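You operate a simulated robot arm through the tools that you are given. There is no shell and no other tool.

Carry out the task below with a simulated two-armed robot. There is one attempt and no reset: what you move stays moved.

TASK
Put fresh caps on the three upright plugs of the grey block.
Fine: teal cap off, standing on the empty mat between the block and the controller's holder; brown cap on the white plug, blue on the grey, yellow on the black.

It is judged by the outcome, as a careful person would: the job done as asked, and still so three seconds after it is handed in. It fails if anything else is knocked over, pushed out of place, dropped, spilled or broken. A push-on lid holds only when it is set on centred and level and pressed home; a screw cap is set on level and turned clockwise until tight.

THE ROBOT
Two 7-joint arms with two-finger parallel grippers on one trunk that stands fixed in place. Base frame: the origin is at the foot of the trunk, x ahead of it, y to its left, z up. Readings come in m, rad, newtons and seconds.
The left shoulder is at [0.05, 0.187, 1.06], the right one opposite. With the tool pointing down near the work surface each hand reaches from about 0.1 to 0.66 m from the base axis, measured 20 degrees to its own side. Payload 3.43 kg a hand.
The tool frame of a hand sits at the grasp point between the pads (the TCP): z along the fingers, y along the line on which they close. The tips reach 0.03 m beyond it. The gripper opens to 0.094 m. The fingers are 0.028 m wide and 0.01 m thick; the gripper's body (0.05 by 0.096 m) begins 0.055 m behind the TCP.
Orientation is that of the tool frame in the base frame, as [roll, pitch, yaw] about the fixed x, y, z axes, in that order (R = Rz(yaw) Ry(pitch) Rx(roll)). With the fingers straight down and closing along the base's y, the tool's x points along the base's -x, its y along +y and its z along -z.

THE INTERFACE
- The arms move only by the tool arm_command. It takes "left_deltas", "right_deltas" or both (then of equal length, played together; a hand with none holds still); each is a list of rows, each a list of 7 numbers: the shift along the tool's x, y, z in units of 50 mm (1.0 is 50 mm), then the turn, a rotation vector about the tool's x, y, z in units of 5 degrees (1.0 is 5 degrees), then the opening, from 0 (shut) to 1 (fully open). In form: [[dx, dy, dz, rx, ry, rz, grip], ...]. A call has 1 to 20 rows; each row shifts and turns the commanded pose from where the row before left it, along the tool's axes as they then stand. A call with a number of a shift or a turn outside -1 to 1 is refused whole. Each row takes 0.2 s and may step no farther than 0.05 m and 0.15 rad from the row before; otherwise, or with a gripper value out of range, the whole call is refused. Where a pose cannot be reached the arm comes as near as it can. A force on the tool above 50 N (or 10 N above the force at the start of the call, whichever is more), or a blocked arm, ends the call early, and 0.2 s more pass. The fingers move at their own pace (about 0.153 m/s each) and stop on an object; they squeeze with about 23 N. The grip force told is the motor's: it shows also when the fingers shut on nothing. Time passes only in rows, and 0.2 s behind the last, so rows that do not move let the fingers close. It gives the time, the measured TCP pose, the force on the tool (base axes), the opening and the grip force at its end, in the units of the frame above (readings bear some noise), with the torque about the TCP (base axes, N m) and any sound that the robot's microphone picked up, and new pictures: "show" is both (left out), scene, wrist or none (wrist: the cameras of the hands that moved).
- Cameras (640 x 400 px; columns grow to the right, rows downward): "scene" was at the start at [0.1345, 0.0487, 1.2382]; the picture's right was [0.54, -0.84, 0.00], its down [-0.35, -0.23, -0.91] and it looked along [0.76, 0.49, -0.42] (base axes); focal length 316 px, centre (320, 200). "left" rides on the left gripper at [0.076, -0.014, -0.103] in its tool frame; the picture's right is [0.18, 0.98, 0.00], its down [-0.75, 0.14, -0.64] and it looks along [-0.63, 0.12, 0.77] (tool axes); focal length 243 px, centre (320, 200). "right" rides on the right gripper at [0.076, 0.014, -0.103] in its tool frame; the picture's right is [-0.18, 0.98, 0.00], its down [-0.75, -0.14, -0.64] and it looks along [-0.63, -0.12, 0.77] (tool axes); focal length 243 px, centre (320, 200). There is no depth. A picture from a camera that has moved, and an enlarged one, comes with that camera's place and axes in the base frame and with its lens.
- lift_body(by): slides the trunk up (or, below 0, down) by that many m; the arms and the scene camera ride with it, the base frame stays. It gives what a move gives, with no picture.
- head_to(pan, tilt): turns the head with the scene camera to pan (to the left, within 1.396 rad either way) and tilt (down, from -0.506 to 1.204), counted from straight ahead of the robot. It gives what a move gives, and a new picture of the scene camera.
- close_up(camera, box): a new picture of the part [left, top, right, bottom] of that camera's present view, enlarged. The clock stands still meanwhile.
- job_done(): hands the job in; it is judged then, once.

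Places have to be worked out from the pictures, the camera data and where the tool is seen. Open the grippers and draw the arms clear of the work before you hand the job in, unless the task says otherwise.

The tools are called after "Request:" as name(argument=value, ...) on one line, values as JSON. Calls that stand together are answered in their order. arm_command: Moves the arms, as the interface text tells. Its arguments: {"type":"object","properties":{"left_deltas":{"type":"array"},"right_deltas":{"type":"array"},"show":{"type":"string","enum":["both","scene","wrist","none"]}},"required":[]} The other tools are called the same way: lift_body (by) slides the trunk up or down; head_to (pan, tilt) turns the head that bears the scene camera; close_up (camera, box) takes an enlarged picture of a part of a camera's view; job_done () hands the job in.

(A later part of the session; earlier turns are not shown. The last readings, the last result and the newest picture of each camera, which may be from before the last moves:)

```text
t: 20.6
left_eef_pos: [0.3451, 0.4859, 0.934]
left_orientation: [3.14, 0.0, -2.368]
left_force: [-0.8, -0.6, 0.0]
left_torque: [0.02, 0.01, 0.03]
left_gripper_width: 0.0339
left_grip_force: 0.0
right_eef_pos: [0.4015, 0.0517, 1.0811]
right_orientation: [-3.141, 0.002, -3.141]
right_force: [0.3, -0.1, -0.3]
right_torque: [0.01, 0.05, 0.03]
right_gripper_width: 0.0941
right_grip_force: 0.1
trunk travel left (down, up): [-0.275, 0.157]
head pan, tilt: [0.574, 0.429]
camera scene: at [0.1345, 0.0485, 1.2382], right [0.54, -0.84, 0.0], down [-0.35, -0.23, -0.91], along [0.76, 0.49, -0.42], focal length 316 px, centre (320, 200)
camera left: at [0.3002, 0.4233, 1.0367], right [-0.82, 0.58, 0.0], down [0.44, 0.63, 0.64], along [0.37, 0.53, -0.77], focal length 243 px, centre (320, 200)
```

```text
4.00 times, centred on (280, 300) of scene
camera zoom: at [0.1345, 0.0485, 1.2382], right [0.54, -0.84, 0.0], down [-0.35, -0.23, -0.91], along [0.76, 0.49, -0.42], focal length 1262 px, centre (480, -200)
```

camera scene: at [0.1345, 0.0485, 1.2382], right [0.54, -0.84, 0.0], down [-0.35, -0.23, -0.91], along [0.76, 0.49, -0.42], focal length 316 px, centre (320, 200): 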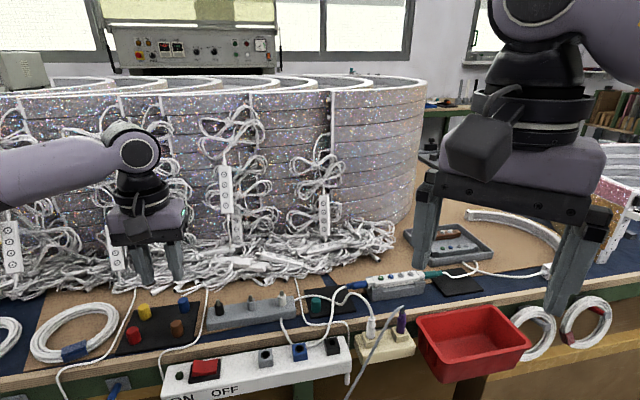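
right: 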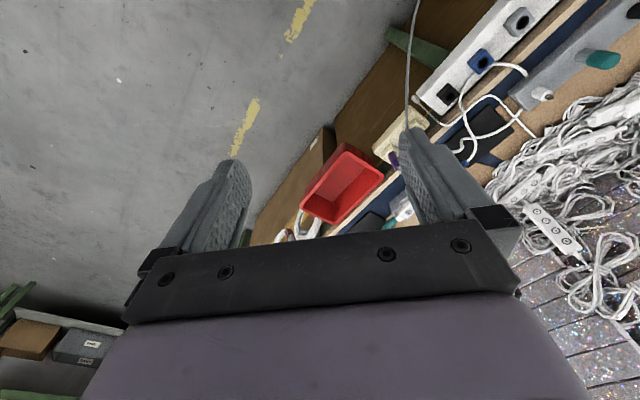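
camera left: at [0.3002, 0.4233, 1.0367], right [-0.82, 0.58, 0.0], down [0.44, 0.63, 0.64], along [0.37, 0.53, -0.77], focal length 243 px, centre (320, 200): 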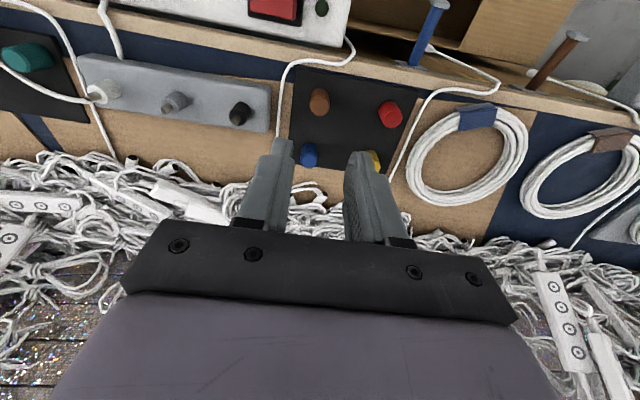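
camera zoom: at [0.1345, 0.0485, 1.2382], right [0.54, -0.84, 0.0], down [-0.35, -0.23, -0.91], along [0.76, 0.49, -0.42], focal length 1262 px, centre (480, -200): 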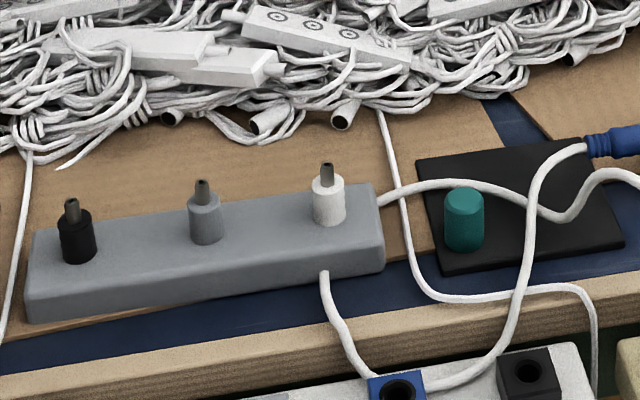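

Teal stands well clear of the cords. The brown cap's top projects at (318, 222) against an expected (320, 221), so it is aligned; I descend and grip it.

Request:
arm_command(left_deltas=[[0, 0, 0.6, 0, 0, 0, 0.36], [0, 0, 0.6, 0, 0, 0, 0.36], [0, 0, 0.5, 0, 0, 0, 0.36], [0, 0, 0.35, 0, 0, 0, 0.36], [0, 0, 0.138, 0, 0, 0, 0.36], [0, 0, 0, 0, 0, 0, 0.36]])

Request:
close_up(camera="left", box=[240, 90, 400, 190])

Request:
close_up(camera="scene", box=[120, 270, 220, 350])

```text
t: 22.0
left_eef_pos: [0.3444, 0.487, 0.8261]
left_orientation: [-3.142, -0.001, -2.368]
left_force: [0.0, -0.9, 0.8]
left_torque: [0.01, 0.02, 0.02]
left_gripper_width: 0.0335
left_grip_force: 0.1
right_eef_pos: [0.3991, 0.052, 1.0812]
right_orientation: [-3.142, -0.001, 3.141]
right_force: [0.4, -0.8, -0.3]
right_torque: [0.0, 0.01, 0.0]
right_gripper_width: 0.0939
right_grip_force: 0.0
trunk travel left (down, up): [-0.275, 0.157]
head pan, tilt: [0.574, 0.429]
camera scene: at [0.1345, 0.0487, 1.2382], right [0.54, -0.84, 0.0], down [-0.35, -0.23, -0.91], along [0.76, 0.49, -0.42], focal length 316 px, centre (320, 200)
camera left: at [0.3, 0.4248, 0.9279], right [-0.82, 0.57, 0.0], down [0.44, 0.63, 0.64], along [0.37, 0.53, -0.77], focal length 243 px, centre (320, 200)
```

scene: 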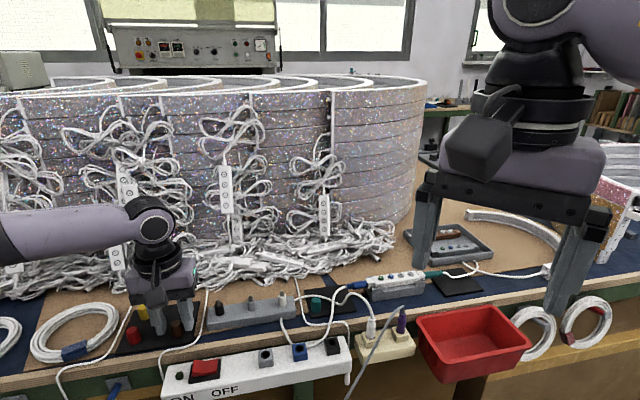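
left: 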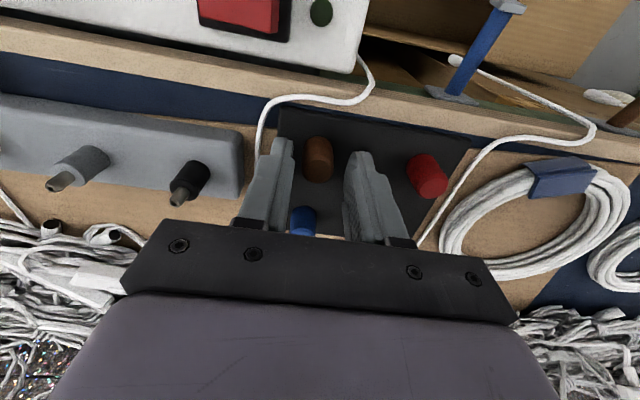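

```text
4.00 times, centred on (320, 140) of left
camera zoom: at [0.3, 0.4248, 0.9279], right [-0.82, 0.57, 0.0], down [0.44, 0.63, 0.64], along [0.37, 0.53, -0.77], focal length 970 px, centre (320, 440)
```

zoom: 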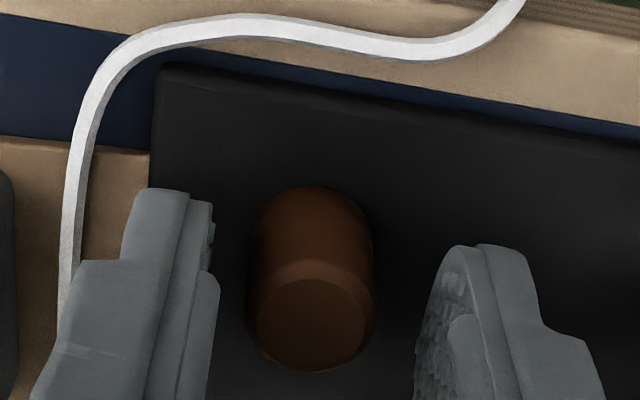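

```text
5.00 times, centred on (170, 310) of scene
camera zoom: at [0.1345, 0.0487, 1.2382], right [0.54, -0.84, 0.0], down [-0.35, -0.23, -0.91], along [0.76, 0.49, -0.42], focal length 1578 px, centre (1070, -350)
```

zoom: 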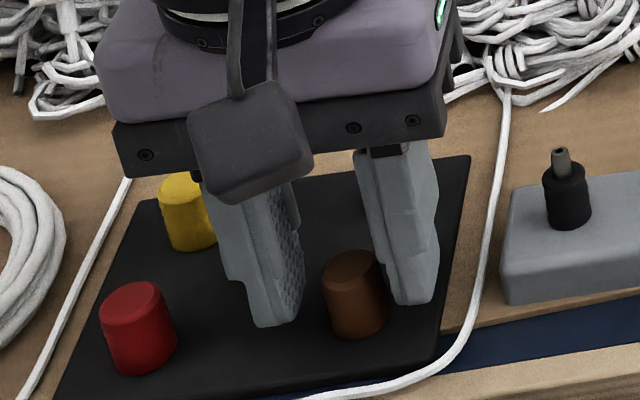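

The cap sits about 1.4 mm towards the block side between the pads. I shift to centre and close.

Request:
arm_command(left_deltas=[[0, -0.028, 0, 0, 0, 0, 0.36], [0, 0, 0, 0, 0, 0, 0.25], [0, 0, 0, 0, 0, 0, 0.2], [0, 0, 0, 0, 0, 0, 0.0], [0, 0, 0, 0, 0, 0, 0.0]], show="none")

Request:
close_up(camera="left", box=[240, 90, 400, 190])

```text
t: 23.2
left_eef_pos: [0.3452, 0.4872, 0.8263]
left_orientation: [-3.14, 0.001, -2.367]
left_force: [0.5, -0.6, -0.6]
left_torque: [0.02, -0.01, -0.01]
left_gripper_width: 0.0173
left_grip_force: 23.0
right_eef_pos: [0.4002, 0.0533, 1.0816]
right_orientation: [-3.141, 0.0, -3.14]
right_force: [-0.2, 0.3, -0.5]
right_torque: [0.02, 0.02, 0.01]
right_gripper_width: 0.0939
right_grip_force: 0.1
trunk travel left (down, up): [-0.275, 0.157]
head pan, tilt: [0.574, 0.429]
```

```text
4.00 times, centred on (320, 140) of left
camera zoom: at [0.3013, 0.4235, 0.9281], right [-0.82, 0.57, 0.0], down [0.44, 0.63, 0.64], along [0.37, 0.53, -0.77], focal length 970 px, centre (320, 440)
```

zoom: 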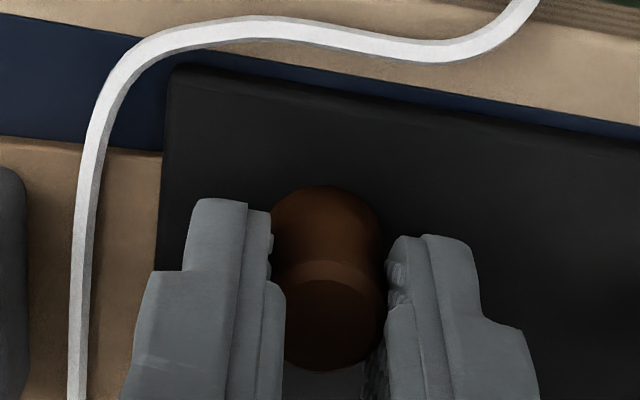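

Brown is held with the same geometry as teal was. I lift it, carry it over the white plug, target (0.4923, 0.3660), and stop with the cap bottom about 10 mm above the pin to check alignment.

Request:
arm_command(left_deltas=[[0, 0, -0.2, 0, 0, 0, 0.0], [0, 0, -0.4, 0, 0, 0, 0.0], [0, 0, -0.5, 0, 0, 0, 0.0], [0, 0, -0.5, 0, 0, 0, 0.0], [-0.0832, -0.7536, 0, 0, 0, 0, 0.0], [-0.0832, -0.7536, 0, 0, 0, 0, 0.0], [-0.0832, -0.7536, 0, 0, 0, 0, 0.0], [-0.0832, -0.7536, 0, 0, 0, 0, 0.0], [-0.0832, -0.7536, 0, 0, 0, 0, 0.0], [0, 0, 0.2, 0, 0, 0, 0.0], [0, 0, 0.2, 0, 0, 0, 0.0], [0, 0, 0, 0, 0, 0, 0.0], [0, 0, 0, 0, 0, 0, 0.0]])

Request:
close_up(camera="scene", box=[250, 255, 310, 303])

Request:
close_up(camera="left", box=[260, 90, 380, 165])

```text
t: 26.0
left_eef_pos: [0.4921, 0.3643, 0.8871]
left_orientation: [3.141, -0.001, -2.369]
left_force: [-0.4, 0.5, -0.1]
left_torque: [0.05, 0.0, 0.0]
left_gripper_width: 0.017
left_grip_force: 23.3
right_eef_pos: [0.4, 0.0526, 1.0812]
right_orientation: [-3.14, -0.002, -3.141]
right_force: [-0.2, -0.6, -0.2]
right_torque: [-0.03, 0.01, 0.0]
right_gripper_width: 0.0943
right_grip_force: 0.1
trunk travel left (down, up): [-0.275, 0.157]
head pan, tilt: [0.574, 0.429]
camera scene: at [0.1345, 0.0487, 1.2382], right [0.54, -0.84, 0.0], down [-0.35, -0.23, -0.91], along [0.76, 0.49, -0.42], focal length 316 px, centre (320, 200)
camera left: at [0.4481, 0.3023, 0.9892], right [-0.82, 0.57, 0.0], down [0.44, 0.63, 0.64], along [0.37, 0.53, -0.77], focal length 243 px, centre (320, 200)
```

scene: 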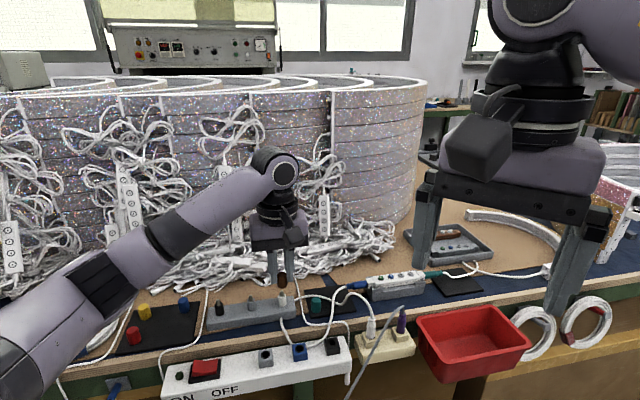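
left: 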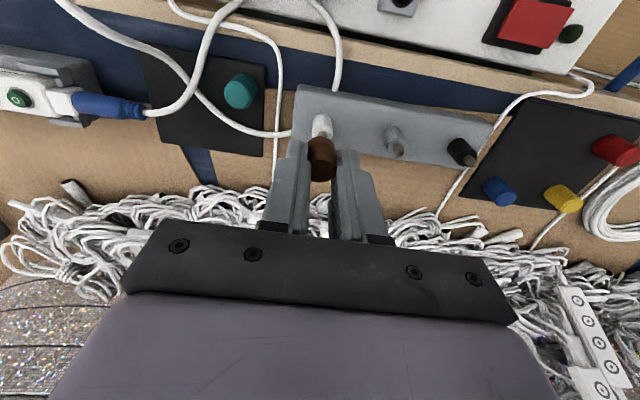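

```text
8.33 times, centred on (280, 279) of scene
camera zoom: at [0.1345, 0.0487, 1.2382], right [0.54, -0.84, 0.0], down [-0.35, -0.23, -0.91], along [0.76, 0.49, -0.42], focal length 2630 px, centre (653, -458)
```

zoom: 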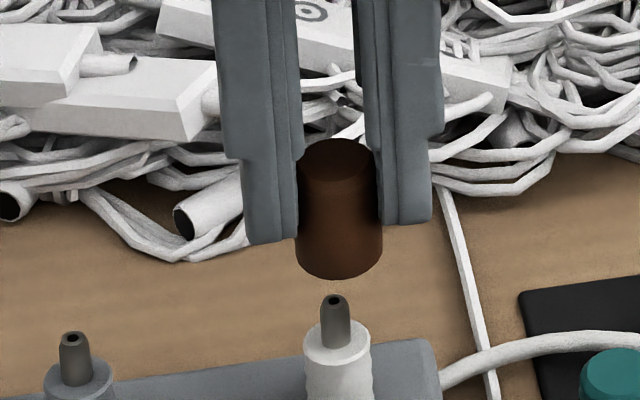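

```text
5.33 times, centred on (320, 128) of left
camera zoom: at [0.4481, 0.3023, 0.9892], right [-0.82, 0.57, 0.0], down [0.44, 0.63, 0.64], along [0.37, 0.53, -0.77], focal length 1294 px, centre (320, 587)
```

zoom: 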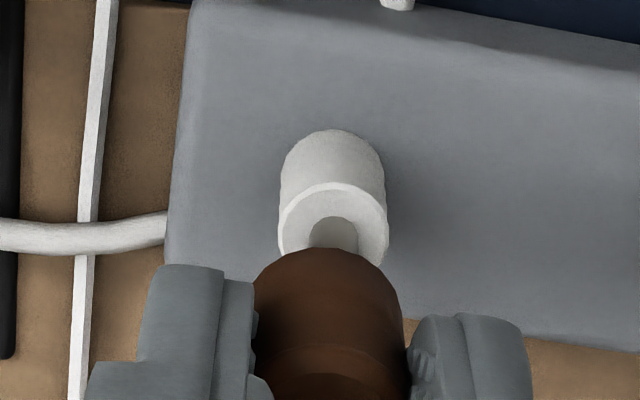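

In the pictures the cap looks 0.5–2 mm too far along +e. I zoom in further to measure this precisely.

Request:
close_up(camera="scene", box=[268, 268, 298, 292])

Request:
close_up(camera="left", box=[290, 105, 354, 185])

```text
16.00 times, centred on (283, 280) of scene
camera zoom: at [0.1345, 0.0487, 1.2382], right [0.54, -0.84, 0.0], down [-0.35, -0.23, -0.91], along [0.76, 0.49, -0.42], focal length 5050 px, centre (912, -1080)
```

zoom: 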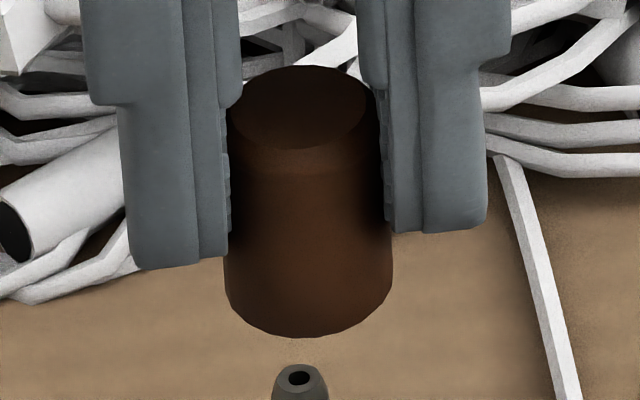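

```text
5.00 times, centred on (322, 145) of left
camera zoom: at [0.4481, 0.3023, 0.9892], right [-0.82, 0.57, 0.0], down [0.44, 0.63, 0.64], along [0.37, 0.53, -0.77], focal length 1213 px, centre (310, 475)
```

zoom: 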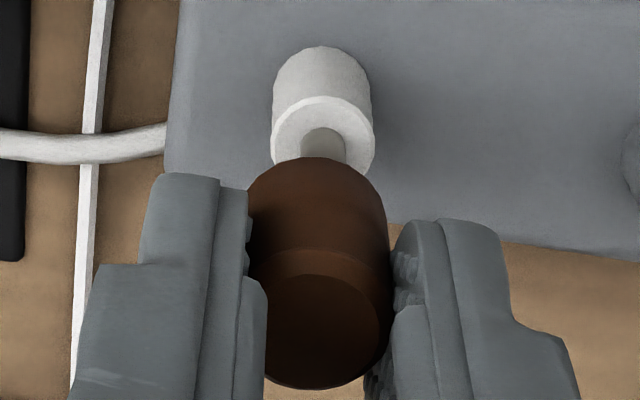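

Combining both cameras, the cap is about 1.3 mm too far along +e. I correct that, nudge 0.5 mm outward, and lower to just above the pin to re-check.

Request:
arm_command(left_deltas=[[-0.01, 0.025, 0, 0, 0, 0, 0.0], [0, 0, 0.1, 0, 0, 0, 0.0], [0, 0, 0.1, 0, 0, 0, 0.0], [0, 0, 0, 0, 0, 0, 0.0], [0, 0, 0, 0, 0, 0, 0.0]], show="none")

Request:
close_up(camera="scene", box=[268, 274, 298, 298])

Request:
close_up(camera="left", box=[290, 105, 354, 185])

```text
t: 27.2
left_eef_pos: [0.4924, 0.367, 0.876]
left_orientation: [-3.141, -0.001, -2.369]
left_force: [0.4, -0.8, 0.4]
left_torque: [-0.01, -0.04, -0.03]
left_gripper_width: 0.0173
left_grip_force: 23.6
right_eef_pos: [0.4003, 0.0525, 1.0812]
right_orientation: [-3.142, -0.001, 3.14]
right_force: [0.0, -0.8, -0.6]
right_torque: [0.01, 0.0, 0.02]
right_gripper_width: 0.0939
right_grip_force: 0.1
trunk travel left (down, up): [-0.275, 0.157]
head pan, tilt: [0.574, 0.429]
```

```text
16.00 times, centred on (283, 286) of scene
camera zoom: at [0.1345, 0.0487, 1.2382], right [0.54, -0.84, 0.0], down [-0.35, -0.23, -0.91], along [0.76, 0.49, -0.42], focal length 5050 px, centre (912, -1176)
```

zoom: 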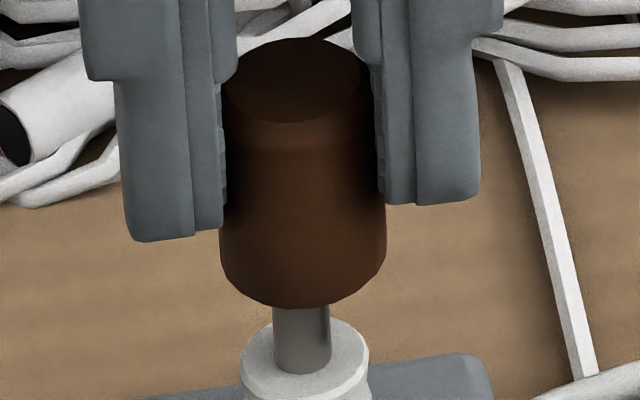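

```text
5.00 times, centred on (322, 145) of left
camera zoom: at [0.4481, 0.3038, 0.9787], right [-0.82, 0.57, 0.0], down [0.44, 0.63, 0.64], along [0.37, 0.53, -0.77], focal length 1213 px, centre (310, 475)
```

zoom: 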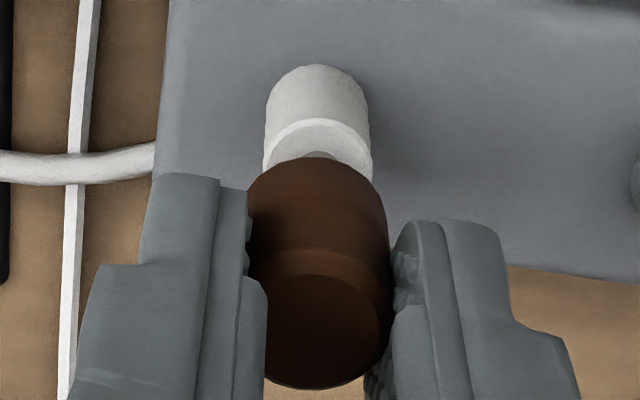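

The cap is now within about 0.5 mm on both axes. I make a 0.3 mm correction and creep down over the pin, watching for contact.

Request:
arm_command(left_deltas=[[0, 0.006, 0, 0, 0, 0, 0.0], [0, 0, 0.03, 0, 0, 0, 0.0], [0, 0, 0.03, 0, 0, 0, 0.0], [0, 0, 0.03, 0, 0, 0, 0.0], [0, 0, 0, 0, 0, 0, 0.0]], show="none")

```text
t: 28.4
left_eef_pos: [0.4915, 0.3678, 0.8719]
left_orientation: [3.141, 0.0, -2.366]
left_force: [0.3, 1.1, -0.5]
left_torque: [0.01, -0.01, -0.02]
left_gripper_width: 0.0173
left_grip_force: 22.8
right_eef_pos: [0.3991, 0.0514, 1.0819]
right_orientation: [-3.141, -0.001, -3.141]
right_force: [-0.4, 0.1, -0.8]
right_torque: [0.0, -0.03, -0.02]
right_gripper_width: 0.0939
right_grip_force: 0.0
trunk travel left (down, up): [-0.275, 0.157]
head pan, tilt: [0.574, 0.429]
```

Cap bottom is near the pin tip with no contact force. I continue down 3 mm.

Request:
arm_command(left_deltas=[[0, 0, 0.02, 0, 0, 0, 0.0], [0, 0, 0.02, 0, 0, 0, 0.0], [0, 0, 0.02, 0, 0, 0, 0.0], [0, 0, 0, 0, 0, 0, 0.0]], show="none")

Request:
close_up(camera="scene", box=[268, 274, 298, 298])

Request:
close_up(camera="left", box=[290, 105, 354, 185])

```text
t: 29.4
left_eef_pos: [0.4919, 0.3672, 0.8686]
left_orientation: [3.141, 0.0, -2.369]
left_force: [0.6, -0.6, 1.2]
left_torque: [0.06, 0.01, 0.0]
left_gripper_width: 0.0172
left_grip_force: 23.2
right_eef_pos: [0.4, 0.0524, 1.081]
right_orientation: [3.14, 0.0, 3.14]
right_force: [-0.6, 0.1, -0.7]
right_torque: [0.04, 0.02, 0.02]
right_gripper_width: 0.0939
right_grip_force: 0.1
trunk travel left (down, up): [-0.275, 0.157]
head pan, tilt: [0.574, 0.429]
```

```text
16.00 times, centred on (283, 286) of scene
camera zoom: at [0.1345, 0.0487, 1.2382], right [0.54, -0.84, 0.0], down [-0.35, -0.23, -0.91], along [0.76, 0.49, -0.42], focal length 5050 px, centre (912, -1176)
```

zoom: 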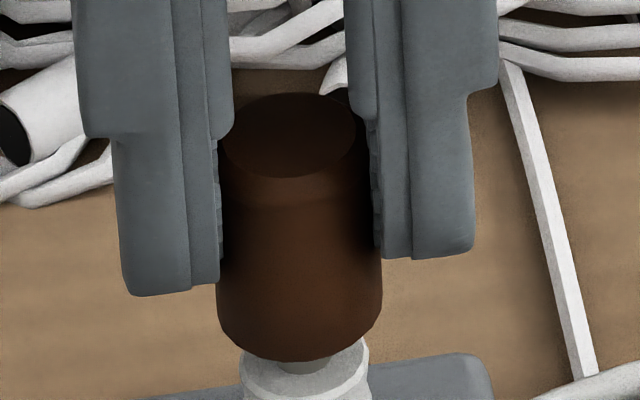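

```text
5.00 times, centred on (322, 145) of left
camera zoom: at [0.4477, 0.3045, 0.9707], right [-0.82, 0.57, 0.0], down [0.44, 0.63, 0.64], along [0.37, 0.53, -0.77], focal length 1213 px, centre (310, 475)
```

zoom: 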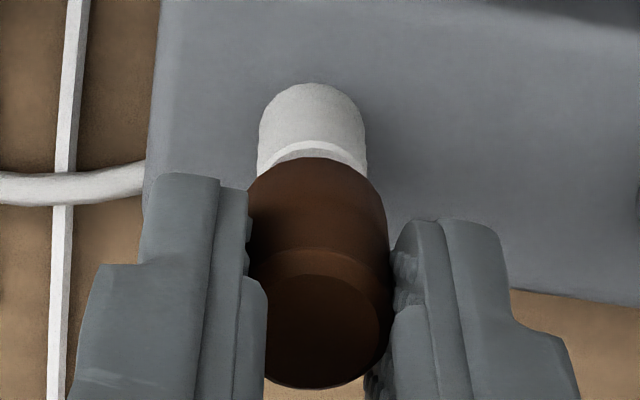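

The pin has entered the bore with no force. The cap is now about 0.5 mm too far towards -e, so I correct and keep lowering to the seat level (command z about 0.862).

Request:
arm_command(left_deltas=[[0, -0.01, 0, 0, 0, 0, 0.0], [0, 0, 0.02, 0, 0, 0, 0.0], [0, 0, 0.02, 0, 0, 0, 0.0], [0, 0, 0.02, 0, 0, 0, 0.0], [0, 0, 0, 0, 0, 0, 0.0]], show="none")

```text
t: 30.6
left_eef_pos: [0.4922, 0.3678, 0.8658]
left_orientation: [-3.142, -0.001, -2.366]
left_force: [0.5, 0.2, 2.8]
left_torque: [0.0, 0.0, 0.02]
left_gripper_width: 0.0173
left_grip_force: 23.0
right_eef_pos: [0.4015, 0.0524, 1.0809]
right_orientation: [3.141, 0.0, 3.14]
right_force: [0.5, -0.5, -0.1]
right_torque: [0.0, -0.05, 0.04]
right_gripper_width: 0.0939
right_grip_force: 0.0
trunk travel left (down, up): [-0.275, 0.157]
head pan, tilt: [0.574, 0.429]
```

There is light resistance (2.8 N) and no side load. I press on in 1 mm steps.

Request:
arm_command(left_deltas=[[0, 0, 0.02, 0, 0, 0, 0.0], [0, 0, 0.02, 0, 0, 0, 0.0], [0, 0, 0, 0, 0, 0, 0.0]], show="none")

Request:
arm_command(left_deltas=[[0, 0, 0.02, 0, 0, 0, 0.0], [0, 0, 0.02, 0, 0, 0, 0.0], [0, 0, 0, 0, 0, 0, 0.0]], show="none")

Request:
close_up(camera="scene", box=[268, 274, 298, 298])

Request:
close_up(camera="left", box=[290, 105, 354, 185])

```text
t: 31.4
left_eef_pos: [0.4926, 0.3674, 0.8624]
left_orientation: [3.141, 0.0, -2.366]
left_force: [0.5, 0.4, 2.4]
left_torque: [0.0, 0.0, 0.0]
left_gripper_width: 0.0175
left_grip_force: 23.3
right_eef_pos: [0.4, 0.0522, 1.0814]
right_orientation: [3.141, 0.001, 3.141]
right_force: [-0.1, 0.1, 0.4]
right_torque: [0.01, 0.04, -0.02]
right_gripper_width: 0.0943
right_grip_force: 0.1
trunk travel left (down, up): [-0.275, 0.157]
head pan, tilt: [0.574, 0.429]
```

```text
t: 32.2
left_eef_pos: [0.491, 0.3681, 0.8633]
left_orientation: [-3.14, 0.002, -2.368]
left_force: [-2.6, -1.3, 8.4]
left_torque: [-0.01, 0.08, 0.03]
left_gripper_width: 0.0172
left_grip_force: 22.6
right_eef_pos: [0.3987, 0.0524, 1.0821]
right_orientation: [3.141, 0.001, 3.141]
right_force: [0.4, 0.3, -0.5]
right_torque: [-0.01, 0.01, 0.0]
right_gripper_width: 0.0941
right_grip_force: 0.0
trunk travel left (down, up): [-0.275, 0.157]
head pan, tilt: [0.574, 0.429]
```

```text
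16.00 times, centred on (283, 286) of scene
camera zoom: at [0.1337, 0.0481, 1.2384], right [0.54, -0.84, 0.0], down [-0.35, -0.23, -0.91], along [0.76, 0.49, -0.42], focal length 5050 px, centre (912, -1176)
```

zoom: 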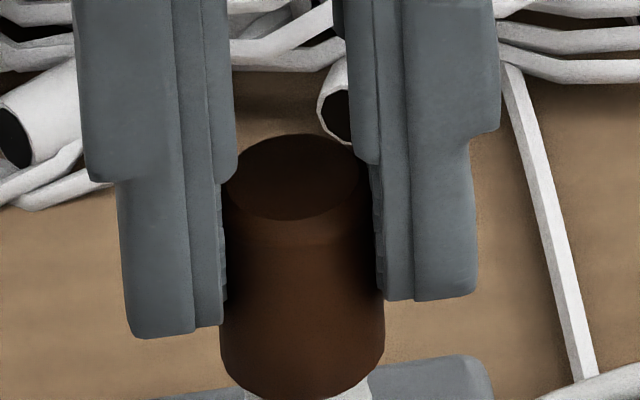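

```text
5.00 times, centred on (322, 145) of left
camera zoom: at [0.4472, 0.3043, 0.965], right [-0.82, 0.57, 0.0], down [0.44, 0.63, 0.64], along [0.37, 0.53, -0.77], focal length 1213 px, centre (310, 475)
```

zoom: 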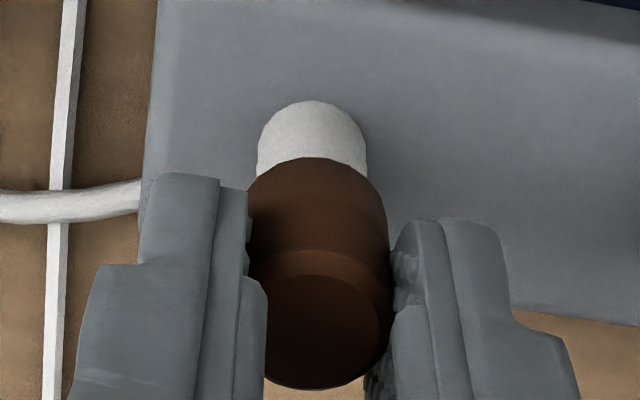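

Resistance rises to 8 N right at the expected seat height. I press harder to seat it home and listen for sounds.

Request:
arm_command(left_deltas=[[0, 0, 0.02, 0, 0, 0, 0.0], [0, 0, 0.02, 0, 0, 0, 0.0], [0, 0, 0, 0, 0, 0, 0.0]], show="none")

Request:
close_up(camera="left", box=[290, 105, 354, 185])

```text
t: 33.0
left_eef_pos: [0.4924, 0.368, 0.8623]
left_orientation: [-3.138, 0.006, -2.367]
left_force: [1.1, 0.3, 24.0]
left_torque: [-0.04, 0.1, -0.05]
left_gripper_width: 0.0172
left_grip_force: 22.7
right_eef_pos: [0.399, 0.0512, 1.0813]
right_orientation: [3.139, 0.001, -3.141]
right_force: [0.2, -0.4, 0.1]
right_torque: [0.01, 0.04, 0.02]
right_gripper_width: 0.094
right_grip_force: 0.0
trunk travel left (down, up): [-0.275, 0.157]
head pan, tilt: [0.574, 0.429]
```

```text
5.00 times, centred on (322, 145) of left
camera zoom: at [0.4467, 0.304, 0.9645], right [-0.82, 0.57, -0.01], down [0.43, 0.63, 0.65], along [0.37, 0.53, -0.76], focal length 1213 px, centre (310, 475)
```

zoom: 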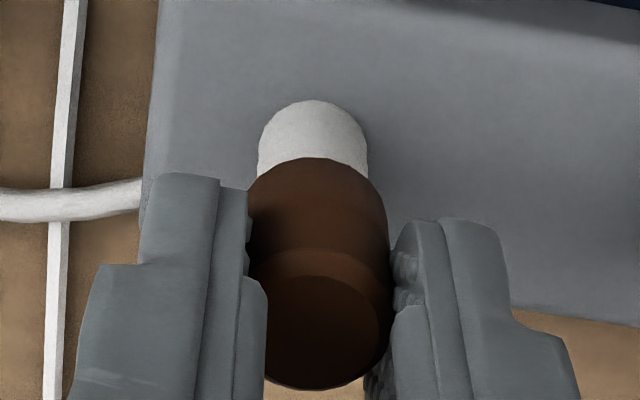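

It is at a hard stop with 24 N and no further motion. I press 1 mm more briefly, then ease off and release.

Request:
arm_command(left_deltas=[[0, 0, 0.02, 0, 0, 0, 0.0], [0, 0, 0, 0, 0, 0, 0.0]], show="none")

Request:
arm_command(left_deltas=[[0, 0, -0.03, 0, 0, 0, 0.0], [0, 0, -0.03, 0, 0, 0, 0.0], [0, 0, 0, 0, 0, 0, 0.2], [0, 0, 0, 0, 0, 0, 0.3], [0, 0, 0, 0, 0, 0, 0.36]], show="none")

Request:
close_up(camera="scene", box=[268, 274, 298, 298])

Request:
close_up(camera="left", box=[290, 105, 354, 185])

```text
t: 33.6
left_eef_pos: [0.4915, 0.3672, 0.8626]
left_orientation: [-3.137, 0.008, -2.366]
left_force: [-0.8, 2.2, 31.6]
left_torque: [0.06, 0.09, -0.04]
left_gripper_width: 0.0173
left_grip_force: 23.0
right_eef_pos: [0.3984, 0.0516, 1.0826]
right_orientation: [3.14, 0.001, -3.141]
right_force: [1.2, -0.3, -0.5]
right_torque: [-0.01, 0.02, 0.02]
right_gripper_width: 0.0938
right_grip_force: 0.0
trunk travel left (down, up): [-0.275, 0.157]
head pan, tilt: [0.574, 0.429]
```

```text
t: 34.8
left_eef_pos: [0.492, 0.3663, 0.86]
left_orientation: [3.14, 0.001, -2.368]
left_force: [-0.9, 0.2, 0.2]
left_torque: [-0.01, -0.01, 0.0]
left_gripper_width: 0.0339
left_grip_force: 0.1
right_eef_pos: [0.3993, 0.0524, 1.0818]
right_orientation: [-3.141, -0.002, 3.141]
right_force: [0.3, 1.1, -0.6]
right_torque: [-0.02, 0.01, -0.04]
right_gripper_width: 0.094
right_grip_force: 0.0
trunk travel left (down, up): [-0.275, 0.157]
head pan, tilt: [0.574, 0.429]
```

```text
16.00 times, centred on (283, 286) of scene
camera zoom: at [0.1345, 0.0487, 1.2381], right [0.54, -0.84, 0.0], down [-0.35, -0.23, -0.91], along [0.76, 0.49, -0.42], focal length 5050 px, centre (912, -1176)
```

zoom: 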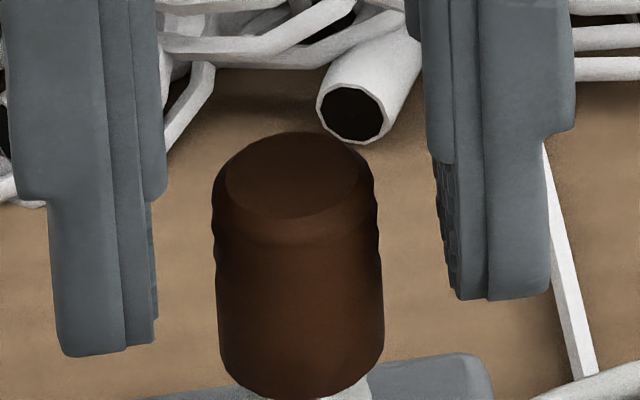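

```text
5.00 times, centred on (322, 145) of left
camera zoom: at [0.4481, 0.3044, 0.9631], right [-0.82, 0.57, 0.0], down [0.44, 0.63, 0.64], along [0.37, 0.53, -0.77], focal length 1213 px, centre (310, 475)
```

zoom: 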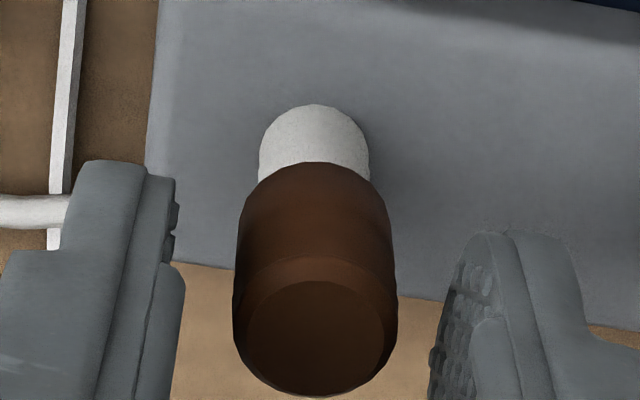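

Brown sits level on the white plug. I withdraw upward and move to hover over the blue cap at about (0.388, 0.526).

Request:
arm_command(left_deltas=[[0, 0, -0.2, 0, 0, 0, 0.36], [0, 0, -0.4, 0, 0, 0, 0.36], [0, 0, -0.44, 0, 0, 0, 0.36], [0, 0, -0.44, 0, 0, 0, 0.36], [-0.1468, 0.7452, 0, 0, 0, 0, 0.36], [-0.1468, 0.7452, 0, 0, 0, 0, 0.36], [-0.1468, 0.7452, 0, 0, 0, 0, 0.36], [-0.1468, 0.7452, 0, 0, 0, 0, 0.36], [-0.1468, 0.7452, 0, 0, 0, 0, 0.36], [0, 0, 0, 0, 0, 0, 0.36], [0, 0, 0, 0, 0, 0, 0.36]])

Request:
close_up(camera="left", box=[240, 50, 400, 150])

Request:
close_up(camera="scene", box=[240, 270, 320, 320])

```text
t: 37.2
left_eef_pos: [0.3873, 0.5261, 0.9377]
left_orientation: [-3.141, 0.001, -2.367]
left_force: [0.2, 0.1, -0.5]
left_torque: [-0.02, -0.01, -0.02]
left_gripper_width: 0.0338
left_grip_force: 0.0
right_eef_pos: [0.3992, 0.0535, 1.0819]
right_orientation: [3.14, 0.0, -3.142]
right_force: [0.1, 0.7, -0.1]
right_torque: [-0.03, 0.0, 0.03]
right_gripper_width: 0.0941
right_grip_force: 0.2
trunk travel left (down, up): [-0.275, 0.157]
head pan, tilt: [0.574, 0.429]
camera scene: at [0.1346, 0.0487, 1.2382], right [0.54, -0.84, 0.0], down [-0.35, -0.23, -0.91], along [0.76, 0.49, -0.42], focal length 316 px, centre (320, 200)
camera left: at [0.3438, 0.4646, 1.039], right [-0.82, 0.57, 0.0], down [0.44, 0.63, 0.64], along [0.37, 0.53, -0.77], focal length 243 px, centre (320, 200)
```

scene: 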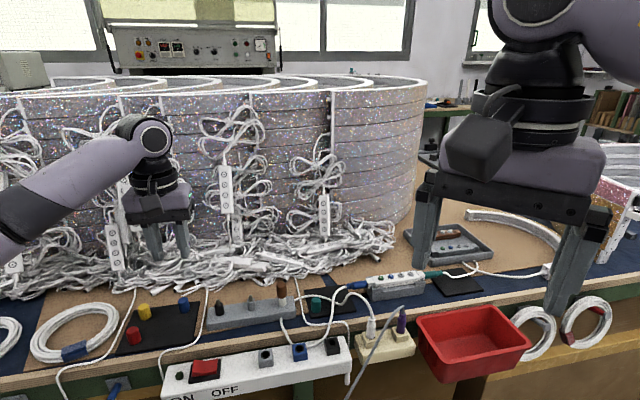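
left: 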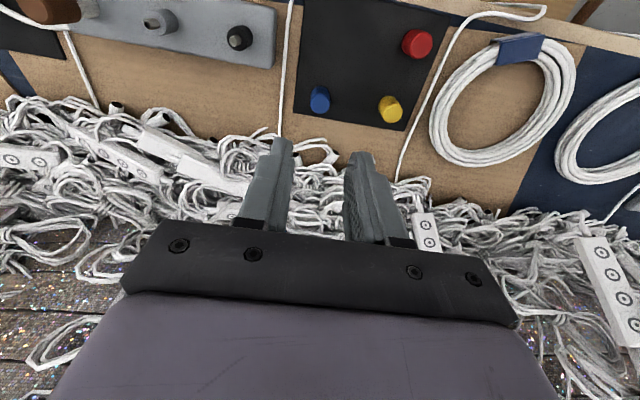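

```text
4.00 times, centred on (320, 100) of left
camera zoom: at [0.3438, 0.4646, 1.039], right [-0.82, 0.57, 0.0], down [0.44, 0.63, 0.64], along [0.37, 0.53, -0.77], focal length 970 px, centre (320, 600)
```

zoom: 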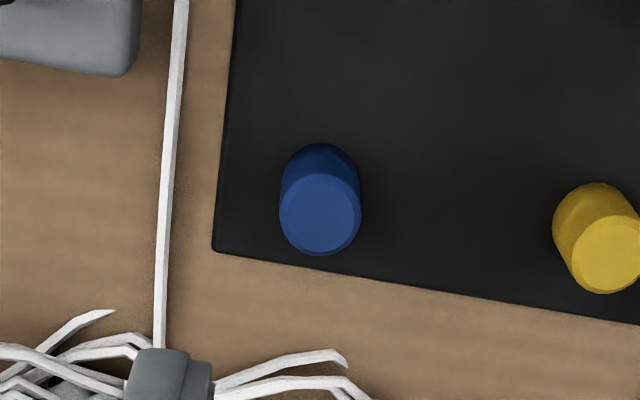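

```text
8.00 times, centred on (280, 295) of scene
camera zoom: at [0.1346, 0.0487, 1.2382], right [0.54, -0.84, 0.0], down [-0.35, -0.23, -0.91], along [0.76, 0.49, -0.42], focal length 2525 px, centre (640, -560)
```

zoom: 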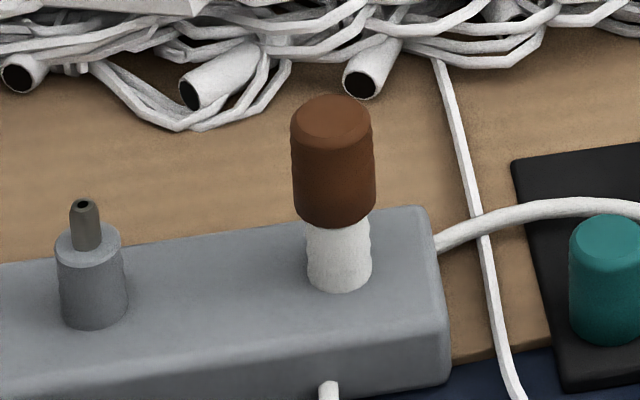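

Brown is fully home, with its rim resting on the plug's shoulder. The blue cap calls for a shift of +1.85 mm in tool x and -1.85 mm in tool y; I apply that and descend.

Request:
arm_command(left_deltas=[[0.037, -0.037, 0.5, 0, 0, 0, 0.36], [0, 0, 0.6, 0, 0, 0, 0.36], [0, 0, 0.6, 0, 0, 0, 0.36], [0, 0, 0.35, 0, 0, 0, 0.36], [0, 0, 0.14, 0, 0, 0, 0.36], [0, 0, 0, 0, 0, 0, 0.36]], show="none")

Request:
close_up(camera="left", box=[240, 90, 400, 190])

Request:
close_up(camera="scene", box=[120, 270, 220, 350])

```text
t: 38.6
left_eef_pos: [0.3871, 0.5234, 0.8251]
left_orientation: [3.141, 0.0, -2.365]
left_force: [-0.6, 0.4, 0.2]
left_torque: [0.02, 0.01, -0.03]
left_gripper_width: 0.0341
left_grip_force: 0.1
right_eef_pos: [0.4008, 0.0537, 1.0808]
right_orientation: [3.14, 0.0, -3.141]
right_force: [0.4, -0.1, 0.0]
right_torque: [0.01, 0.02, 0.01]
right_gripper_width: 0.094
right_grip_force: 0.0
trunk travel left (down, up): [-0.275, 0.157]
head pan, tilt: [0.574, 0.429]
```

```text
4.00 times, centred on (320, 140) of left
camera zoom: at [0.3426, 0.4611, 0.9281], right [-0.82, 0.57, 0.0], down [0.44, 0.63, 0.64], along [0.37, 0.53, -0.77], focal length 970 px, centre (320, 440)
```

zoom: 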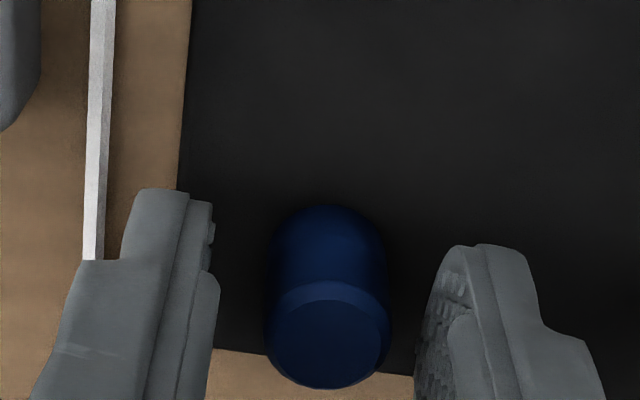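

```text
5.00 times, centred on (170, 310) of scene
camera zoom: at [0.1345, 0.0487, 1.2382], right [0.54, -0.84, 0.0], down [-0.35, -0.23, -0.91], along [0.76, 0.49, -0.42], focal length 1578 px, centre (1070, -350)
```

zoom: 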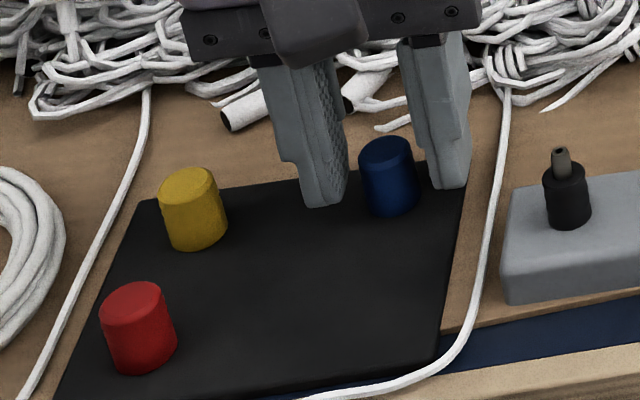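

Centred side to side, but the cap sits about 3 mm further out (+n) than the earlier grips at this range. I shift the hand 2.8 mm outward and re-check before closing.

Request:
arm_command(left_deltas=[[-0.056, 0, 0, 0, 0, 0, 0.36], [0, 0, 0, 0, 0, 0, 0.36], [0, 0, 0, 0, 0, 0, 0.36]], show="none")

Request:
close_up(camera="left", box=[240, 90, 400, 190])

Request:
close_up(camera="scene", box=[160, 270, 220, 318])

```text
t: 39.4
left_eef_pos: [0.3904, 0.5252, 0.825]
left_orientation: [3.141, 0.0, -2.367]
left_force: [0.1, -0.1, 0.8]
left_torque: [-0.01, 0.0, 0.0]
left_gripper_width: 0.0336
left_grip_force: 0.1
right_eef_pos: [0.4, 0.0519, 1.0812]
right_orientation: [-3.141, -0.001, -3.141]
right_force: [0.3, -0.2, -0.3]
right_torque: [0.01, 0.02, 0.02]
right_gripper_width: 0.094
right_grip_force: 0.0
trunk travel left (down, up): [-0.275, 0.157]
head pan, tilt: [0.574, 0.429]
```

```text
4.00 times, centred on (320, 140) of left
camera zoom: at [0.3444, 0.4631, 0.9282], right [-0.82, 0.57, 0.0], down [0.44, 0.63, 0.64], along [0.37, 0.53, -0.77], focal length 970 px, centre (320, 440)
```

zoom: 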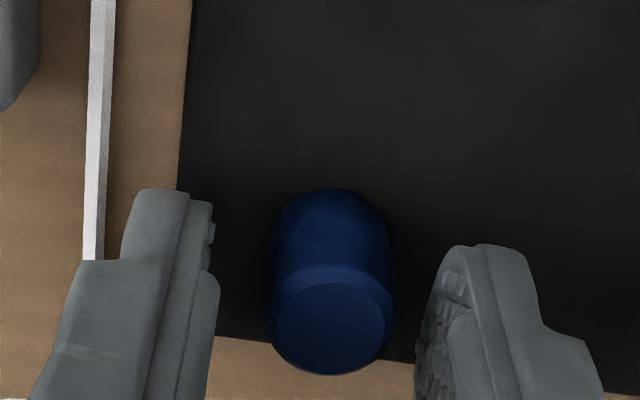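

```text
8.33 times, centred on (190, 294) of scene
camera zoom: at [0.1345, 0.0487, 1.2382], right [0.54, -0.84, 0.0], down [-0.35, -0.23, -0.91], along [0.76, 0.49, -0.42], focal length 2630 px, centre (1403, -583)
```

zoom: 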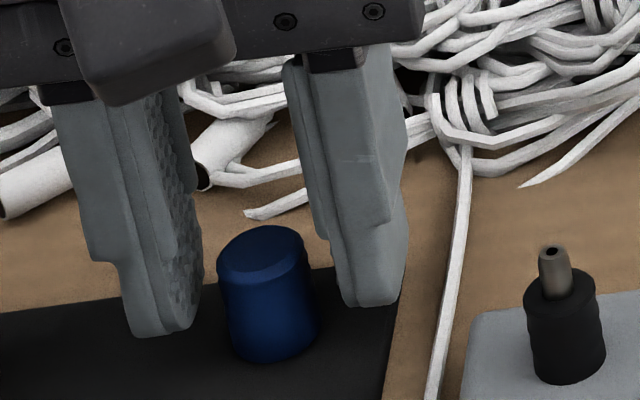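

Within 0.6 mm now. I make one last nudge and close.

Request:
arm_command(left_deltas=[[-0.012, 0.008, 0, 0, 0, 0, 0.36], [0, 0, 0, 0, 0, 0, 0.25], [0, 0, 0, 0, 0, 0, 0.2], [0, 0, 0, 0, 0, 0, 0.0], [0, 0, 0, 0, 0, 0, 0.0]], show="none")

Request:
close_up(camera="left", box=[240, 90, 400, 190])

```text
t: 40.6
left_eef_pos: [0.3885, 0.5251, 0.8259]
left_orientation: [3.141, 0.0, -2.365]
left_force: [0.1, 0.5, -0.3]
left_torque: [0.01, 0.0, 0.01]
left_gripper_width: 0.0172
left_grip_force: 22.9
right_eef_pos: [0.4009, 0.0522, 1.0817]
right_orientation: [3.141, 0.0, 3.14]
right_force: [-1.3, -0.3, 0.6]
right_torque: [-0.01, 0.02, -0.05]
right_gripper_width: 0.0939
right_grip_force: 0.0
trunk travel left (down, up): [-0.275, 0.157]
head pan, tilt: [0.574, 0.429]
```

```text
4.00 times, centred on (320, 140) of left
camera zoom: at [0.3446, 0.4636, 0.9283], right [-0.82, 0.57, 0.0], down [0.44, 0.63, 0.64], along [0.37, 0.53, -0.77], focal length 970 px, centre (320, 440)
```

zoom: 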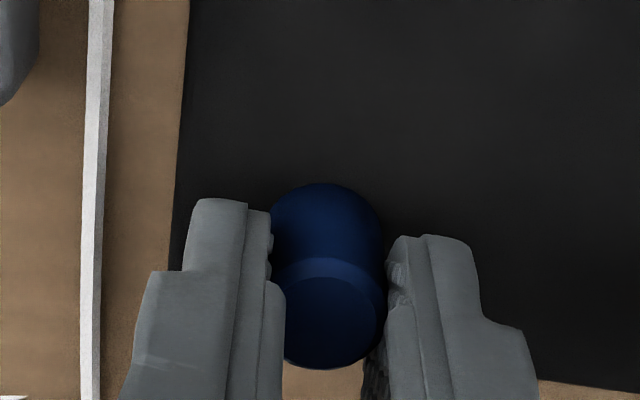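

Blue is gripped just as brown was. I lift and carry it over the grey plug, target (0.4514, 0.4076), stopping above the pin.

Request:
arm_command(left_deltas=[[0, 0, -0.2, 0, 0, 0, 0.0], [0, 0, -0.4, 0, 0, 0, 0.0], [0, 0, -0.5, 0, 0, 0, 0.0], [0, 0, -0.5, 0, 0, 0, 0.0], [0.195, -0.638, 0, 0, 0, 0, 0.0], [0.195, -0.638, 0, 0, 0, 0, 0.0], [0.195, -0.638, 0, 0, 0, 0, 0.0], [0.195, -0.638, 0, 0, 0, 0, 0.0], [0, 0, 0.3, 0, 0, 0, 0.0], [0, 0, 0.3, 0, 0, 0, 0.0], [0, 0, 0, 0, 0, 0, 0.0], [0, 0, 0, 0, 0, 0, 0.0]], show="none")

Request:
close_up(camera="scene", box=[236, 276, 266, 300])

Request:
close_up(camera="left", box=[290, 105, 354, 185])

```text
t: 43.2
left_eef_pos: [0.4506, 0.4072, 0.8752]
left_orientation: [-3.142, -0.001, -2.368]
left_force: [0.4, -0.5, 0.6]
left_torque: [0.05, -0.01, 0.0]
left_gripper_width: 0.0173
left_grip_force: 23.0
right_eef_pos: [0.3993, 0.0524, 1.0811]
right_orientation: [3.141, -0.001, -3.141]
right_force: [0.7, -0.1, -0.3]
right_torque: [0.0, 0.04, -0.01]
right_gripper_width: 0.0939
right_grip_force: 0.0
trunk travel left (down, up): [-0.275, 0.157]
head pan, tilt: [0.574, 0.429]
```

```text
16.00 times, centred on (251, 288) of scene
camera zoom: at [0.1345, 0.0487, 1.2382], right [0.54, -0.84, 0.0], down [-0.35, -0.23, -0.91], along [0.76, 0.49, -0.42], focal length 5050 px, centre (1424, -1208)
```

zoom: 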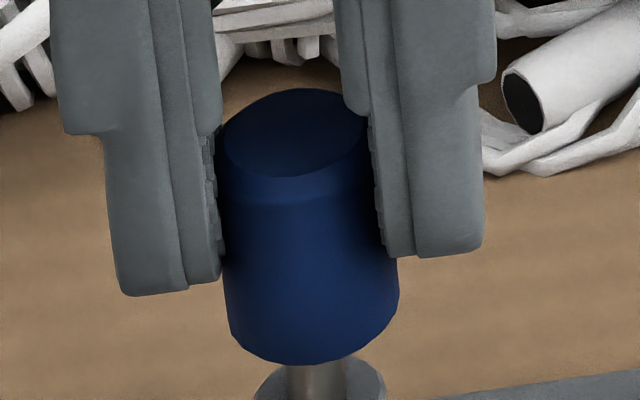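

```text
5.00 times, centred on (322, 145) of left
camera zoom: at [0.4067, 0.3445, 0.9772], right [-0.82, 0.57, 0.0], down [0.44, 0.63, 0.64], along [0.37, 0.53, -0.77], focal length 1213 px, centre (310, 475)
```

zoom: 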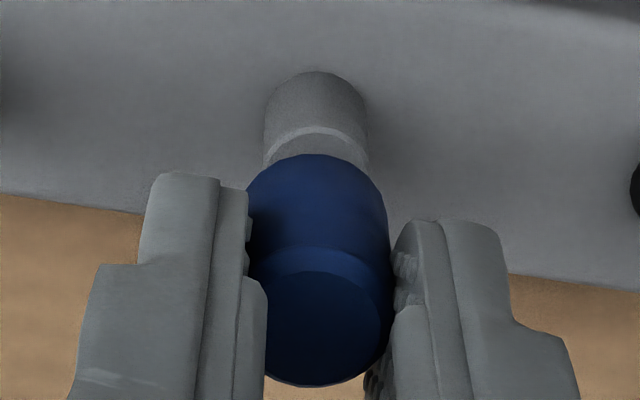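

Alignment over the grey plug is within about 0.5 mm in both views. I nudge 0.4 mm outward and lower over the pin.

Request:
arm_command(left_deltas=[[-0.008, 0, 0, 0, 0, 0, 0.0], [0, 0, 0.03, 0, 0, 0, 0.0], [0, 0, 0.03, 0, 0, 0, 0.0], [0, 0, 0.03, 0, 0, 0, 0.0], [0, 0, 0.03, 0, 0, 0, 0.0], [0, 0, 0, 0, 0, 0, 0.0]], show="none")

Request:
close_up(camera="scene", box=[236, 281, 266, 305])

Request:
close_up(camera="left", box=[290, 105, 354, 185])

```text
t: 44.6
left_eef_pos: [0.4511, 0.4077, 0.8696]
left_orientation: [-3.141, -0.003, -2.368]
left_force: [0.9, -0.5, -0.3]
left_torque: [-0.01, -0.01, 0.01]
left_gripper_width: 0.0176
left_grip_force: 23.3
right_eef_pos: [0.4, 0.0524, 1.0811]
right_orientation: [3.14, 0.001, 3.141]
right_force: [0.0, -0.1, -0.3]
right_torque: [-0.01, 0.06, 0.02]
right_gripper_width: 0.0939
right_grip_force: 0.0
trunk travel left (down, up): [-0.275, 0.157]
head pan, tilt: [0.574, 0.429]
```

```text
16.00 times, centred on (251, 293) of scene
camera zoom: at [0.1345, 0.0487, 1.2382], right [0.54, -0.84, 0.0], down [-0.35, -0.23, -0.91], along [0.76, 0.49, -0.42], focal length 5050 px, centre (1424, -1288)
```

zoom: 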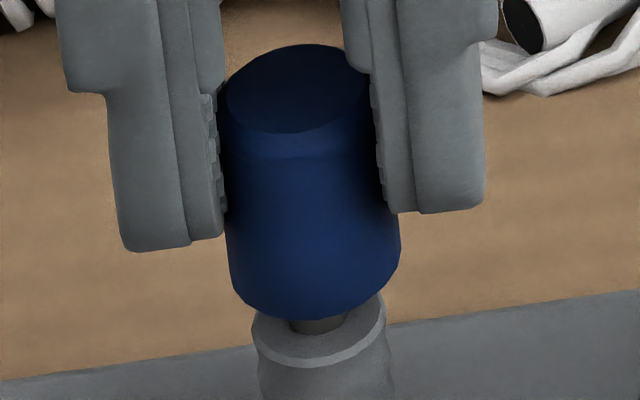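

```text
5.00 times, centred on (322, 145) of left
camera zoom: at [0.4071, 0.3452, 0.9715], right [-0.82, 0.57, 0.0], down [0.44, 0.63, 0.64], along [0.37, 0.53, -0.77], focal length 1213 px, centre (310, 475)
```

zoom: 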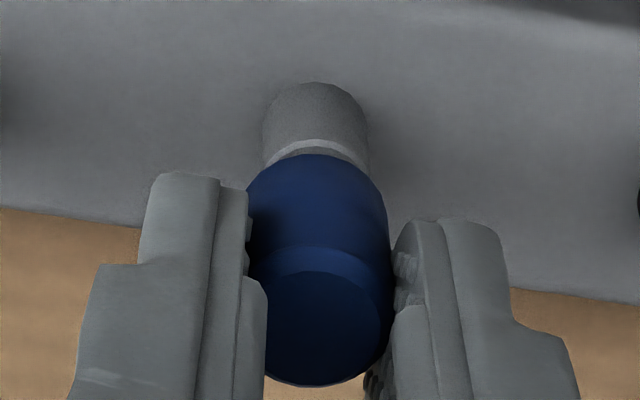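

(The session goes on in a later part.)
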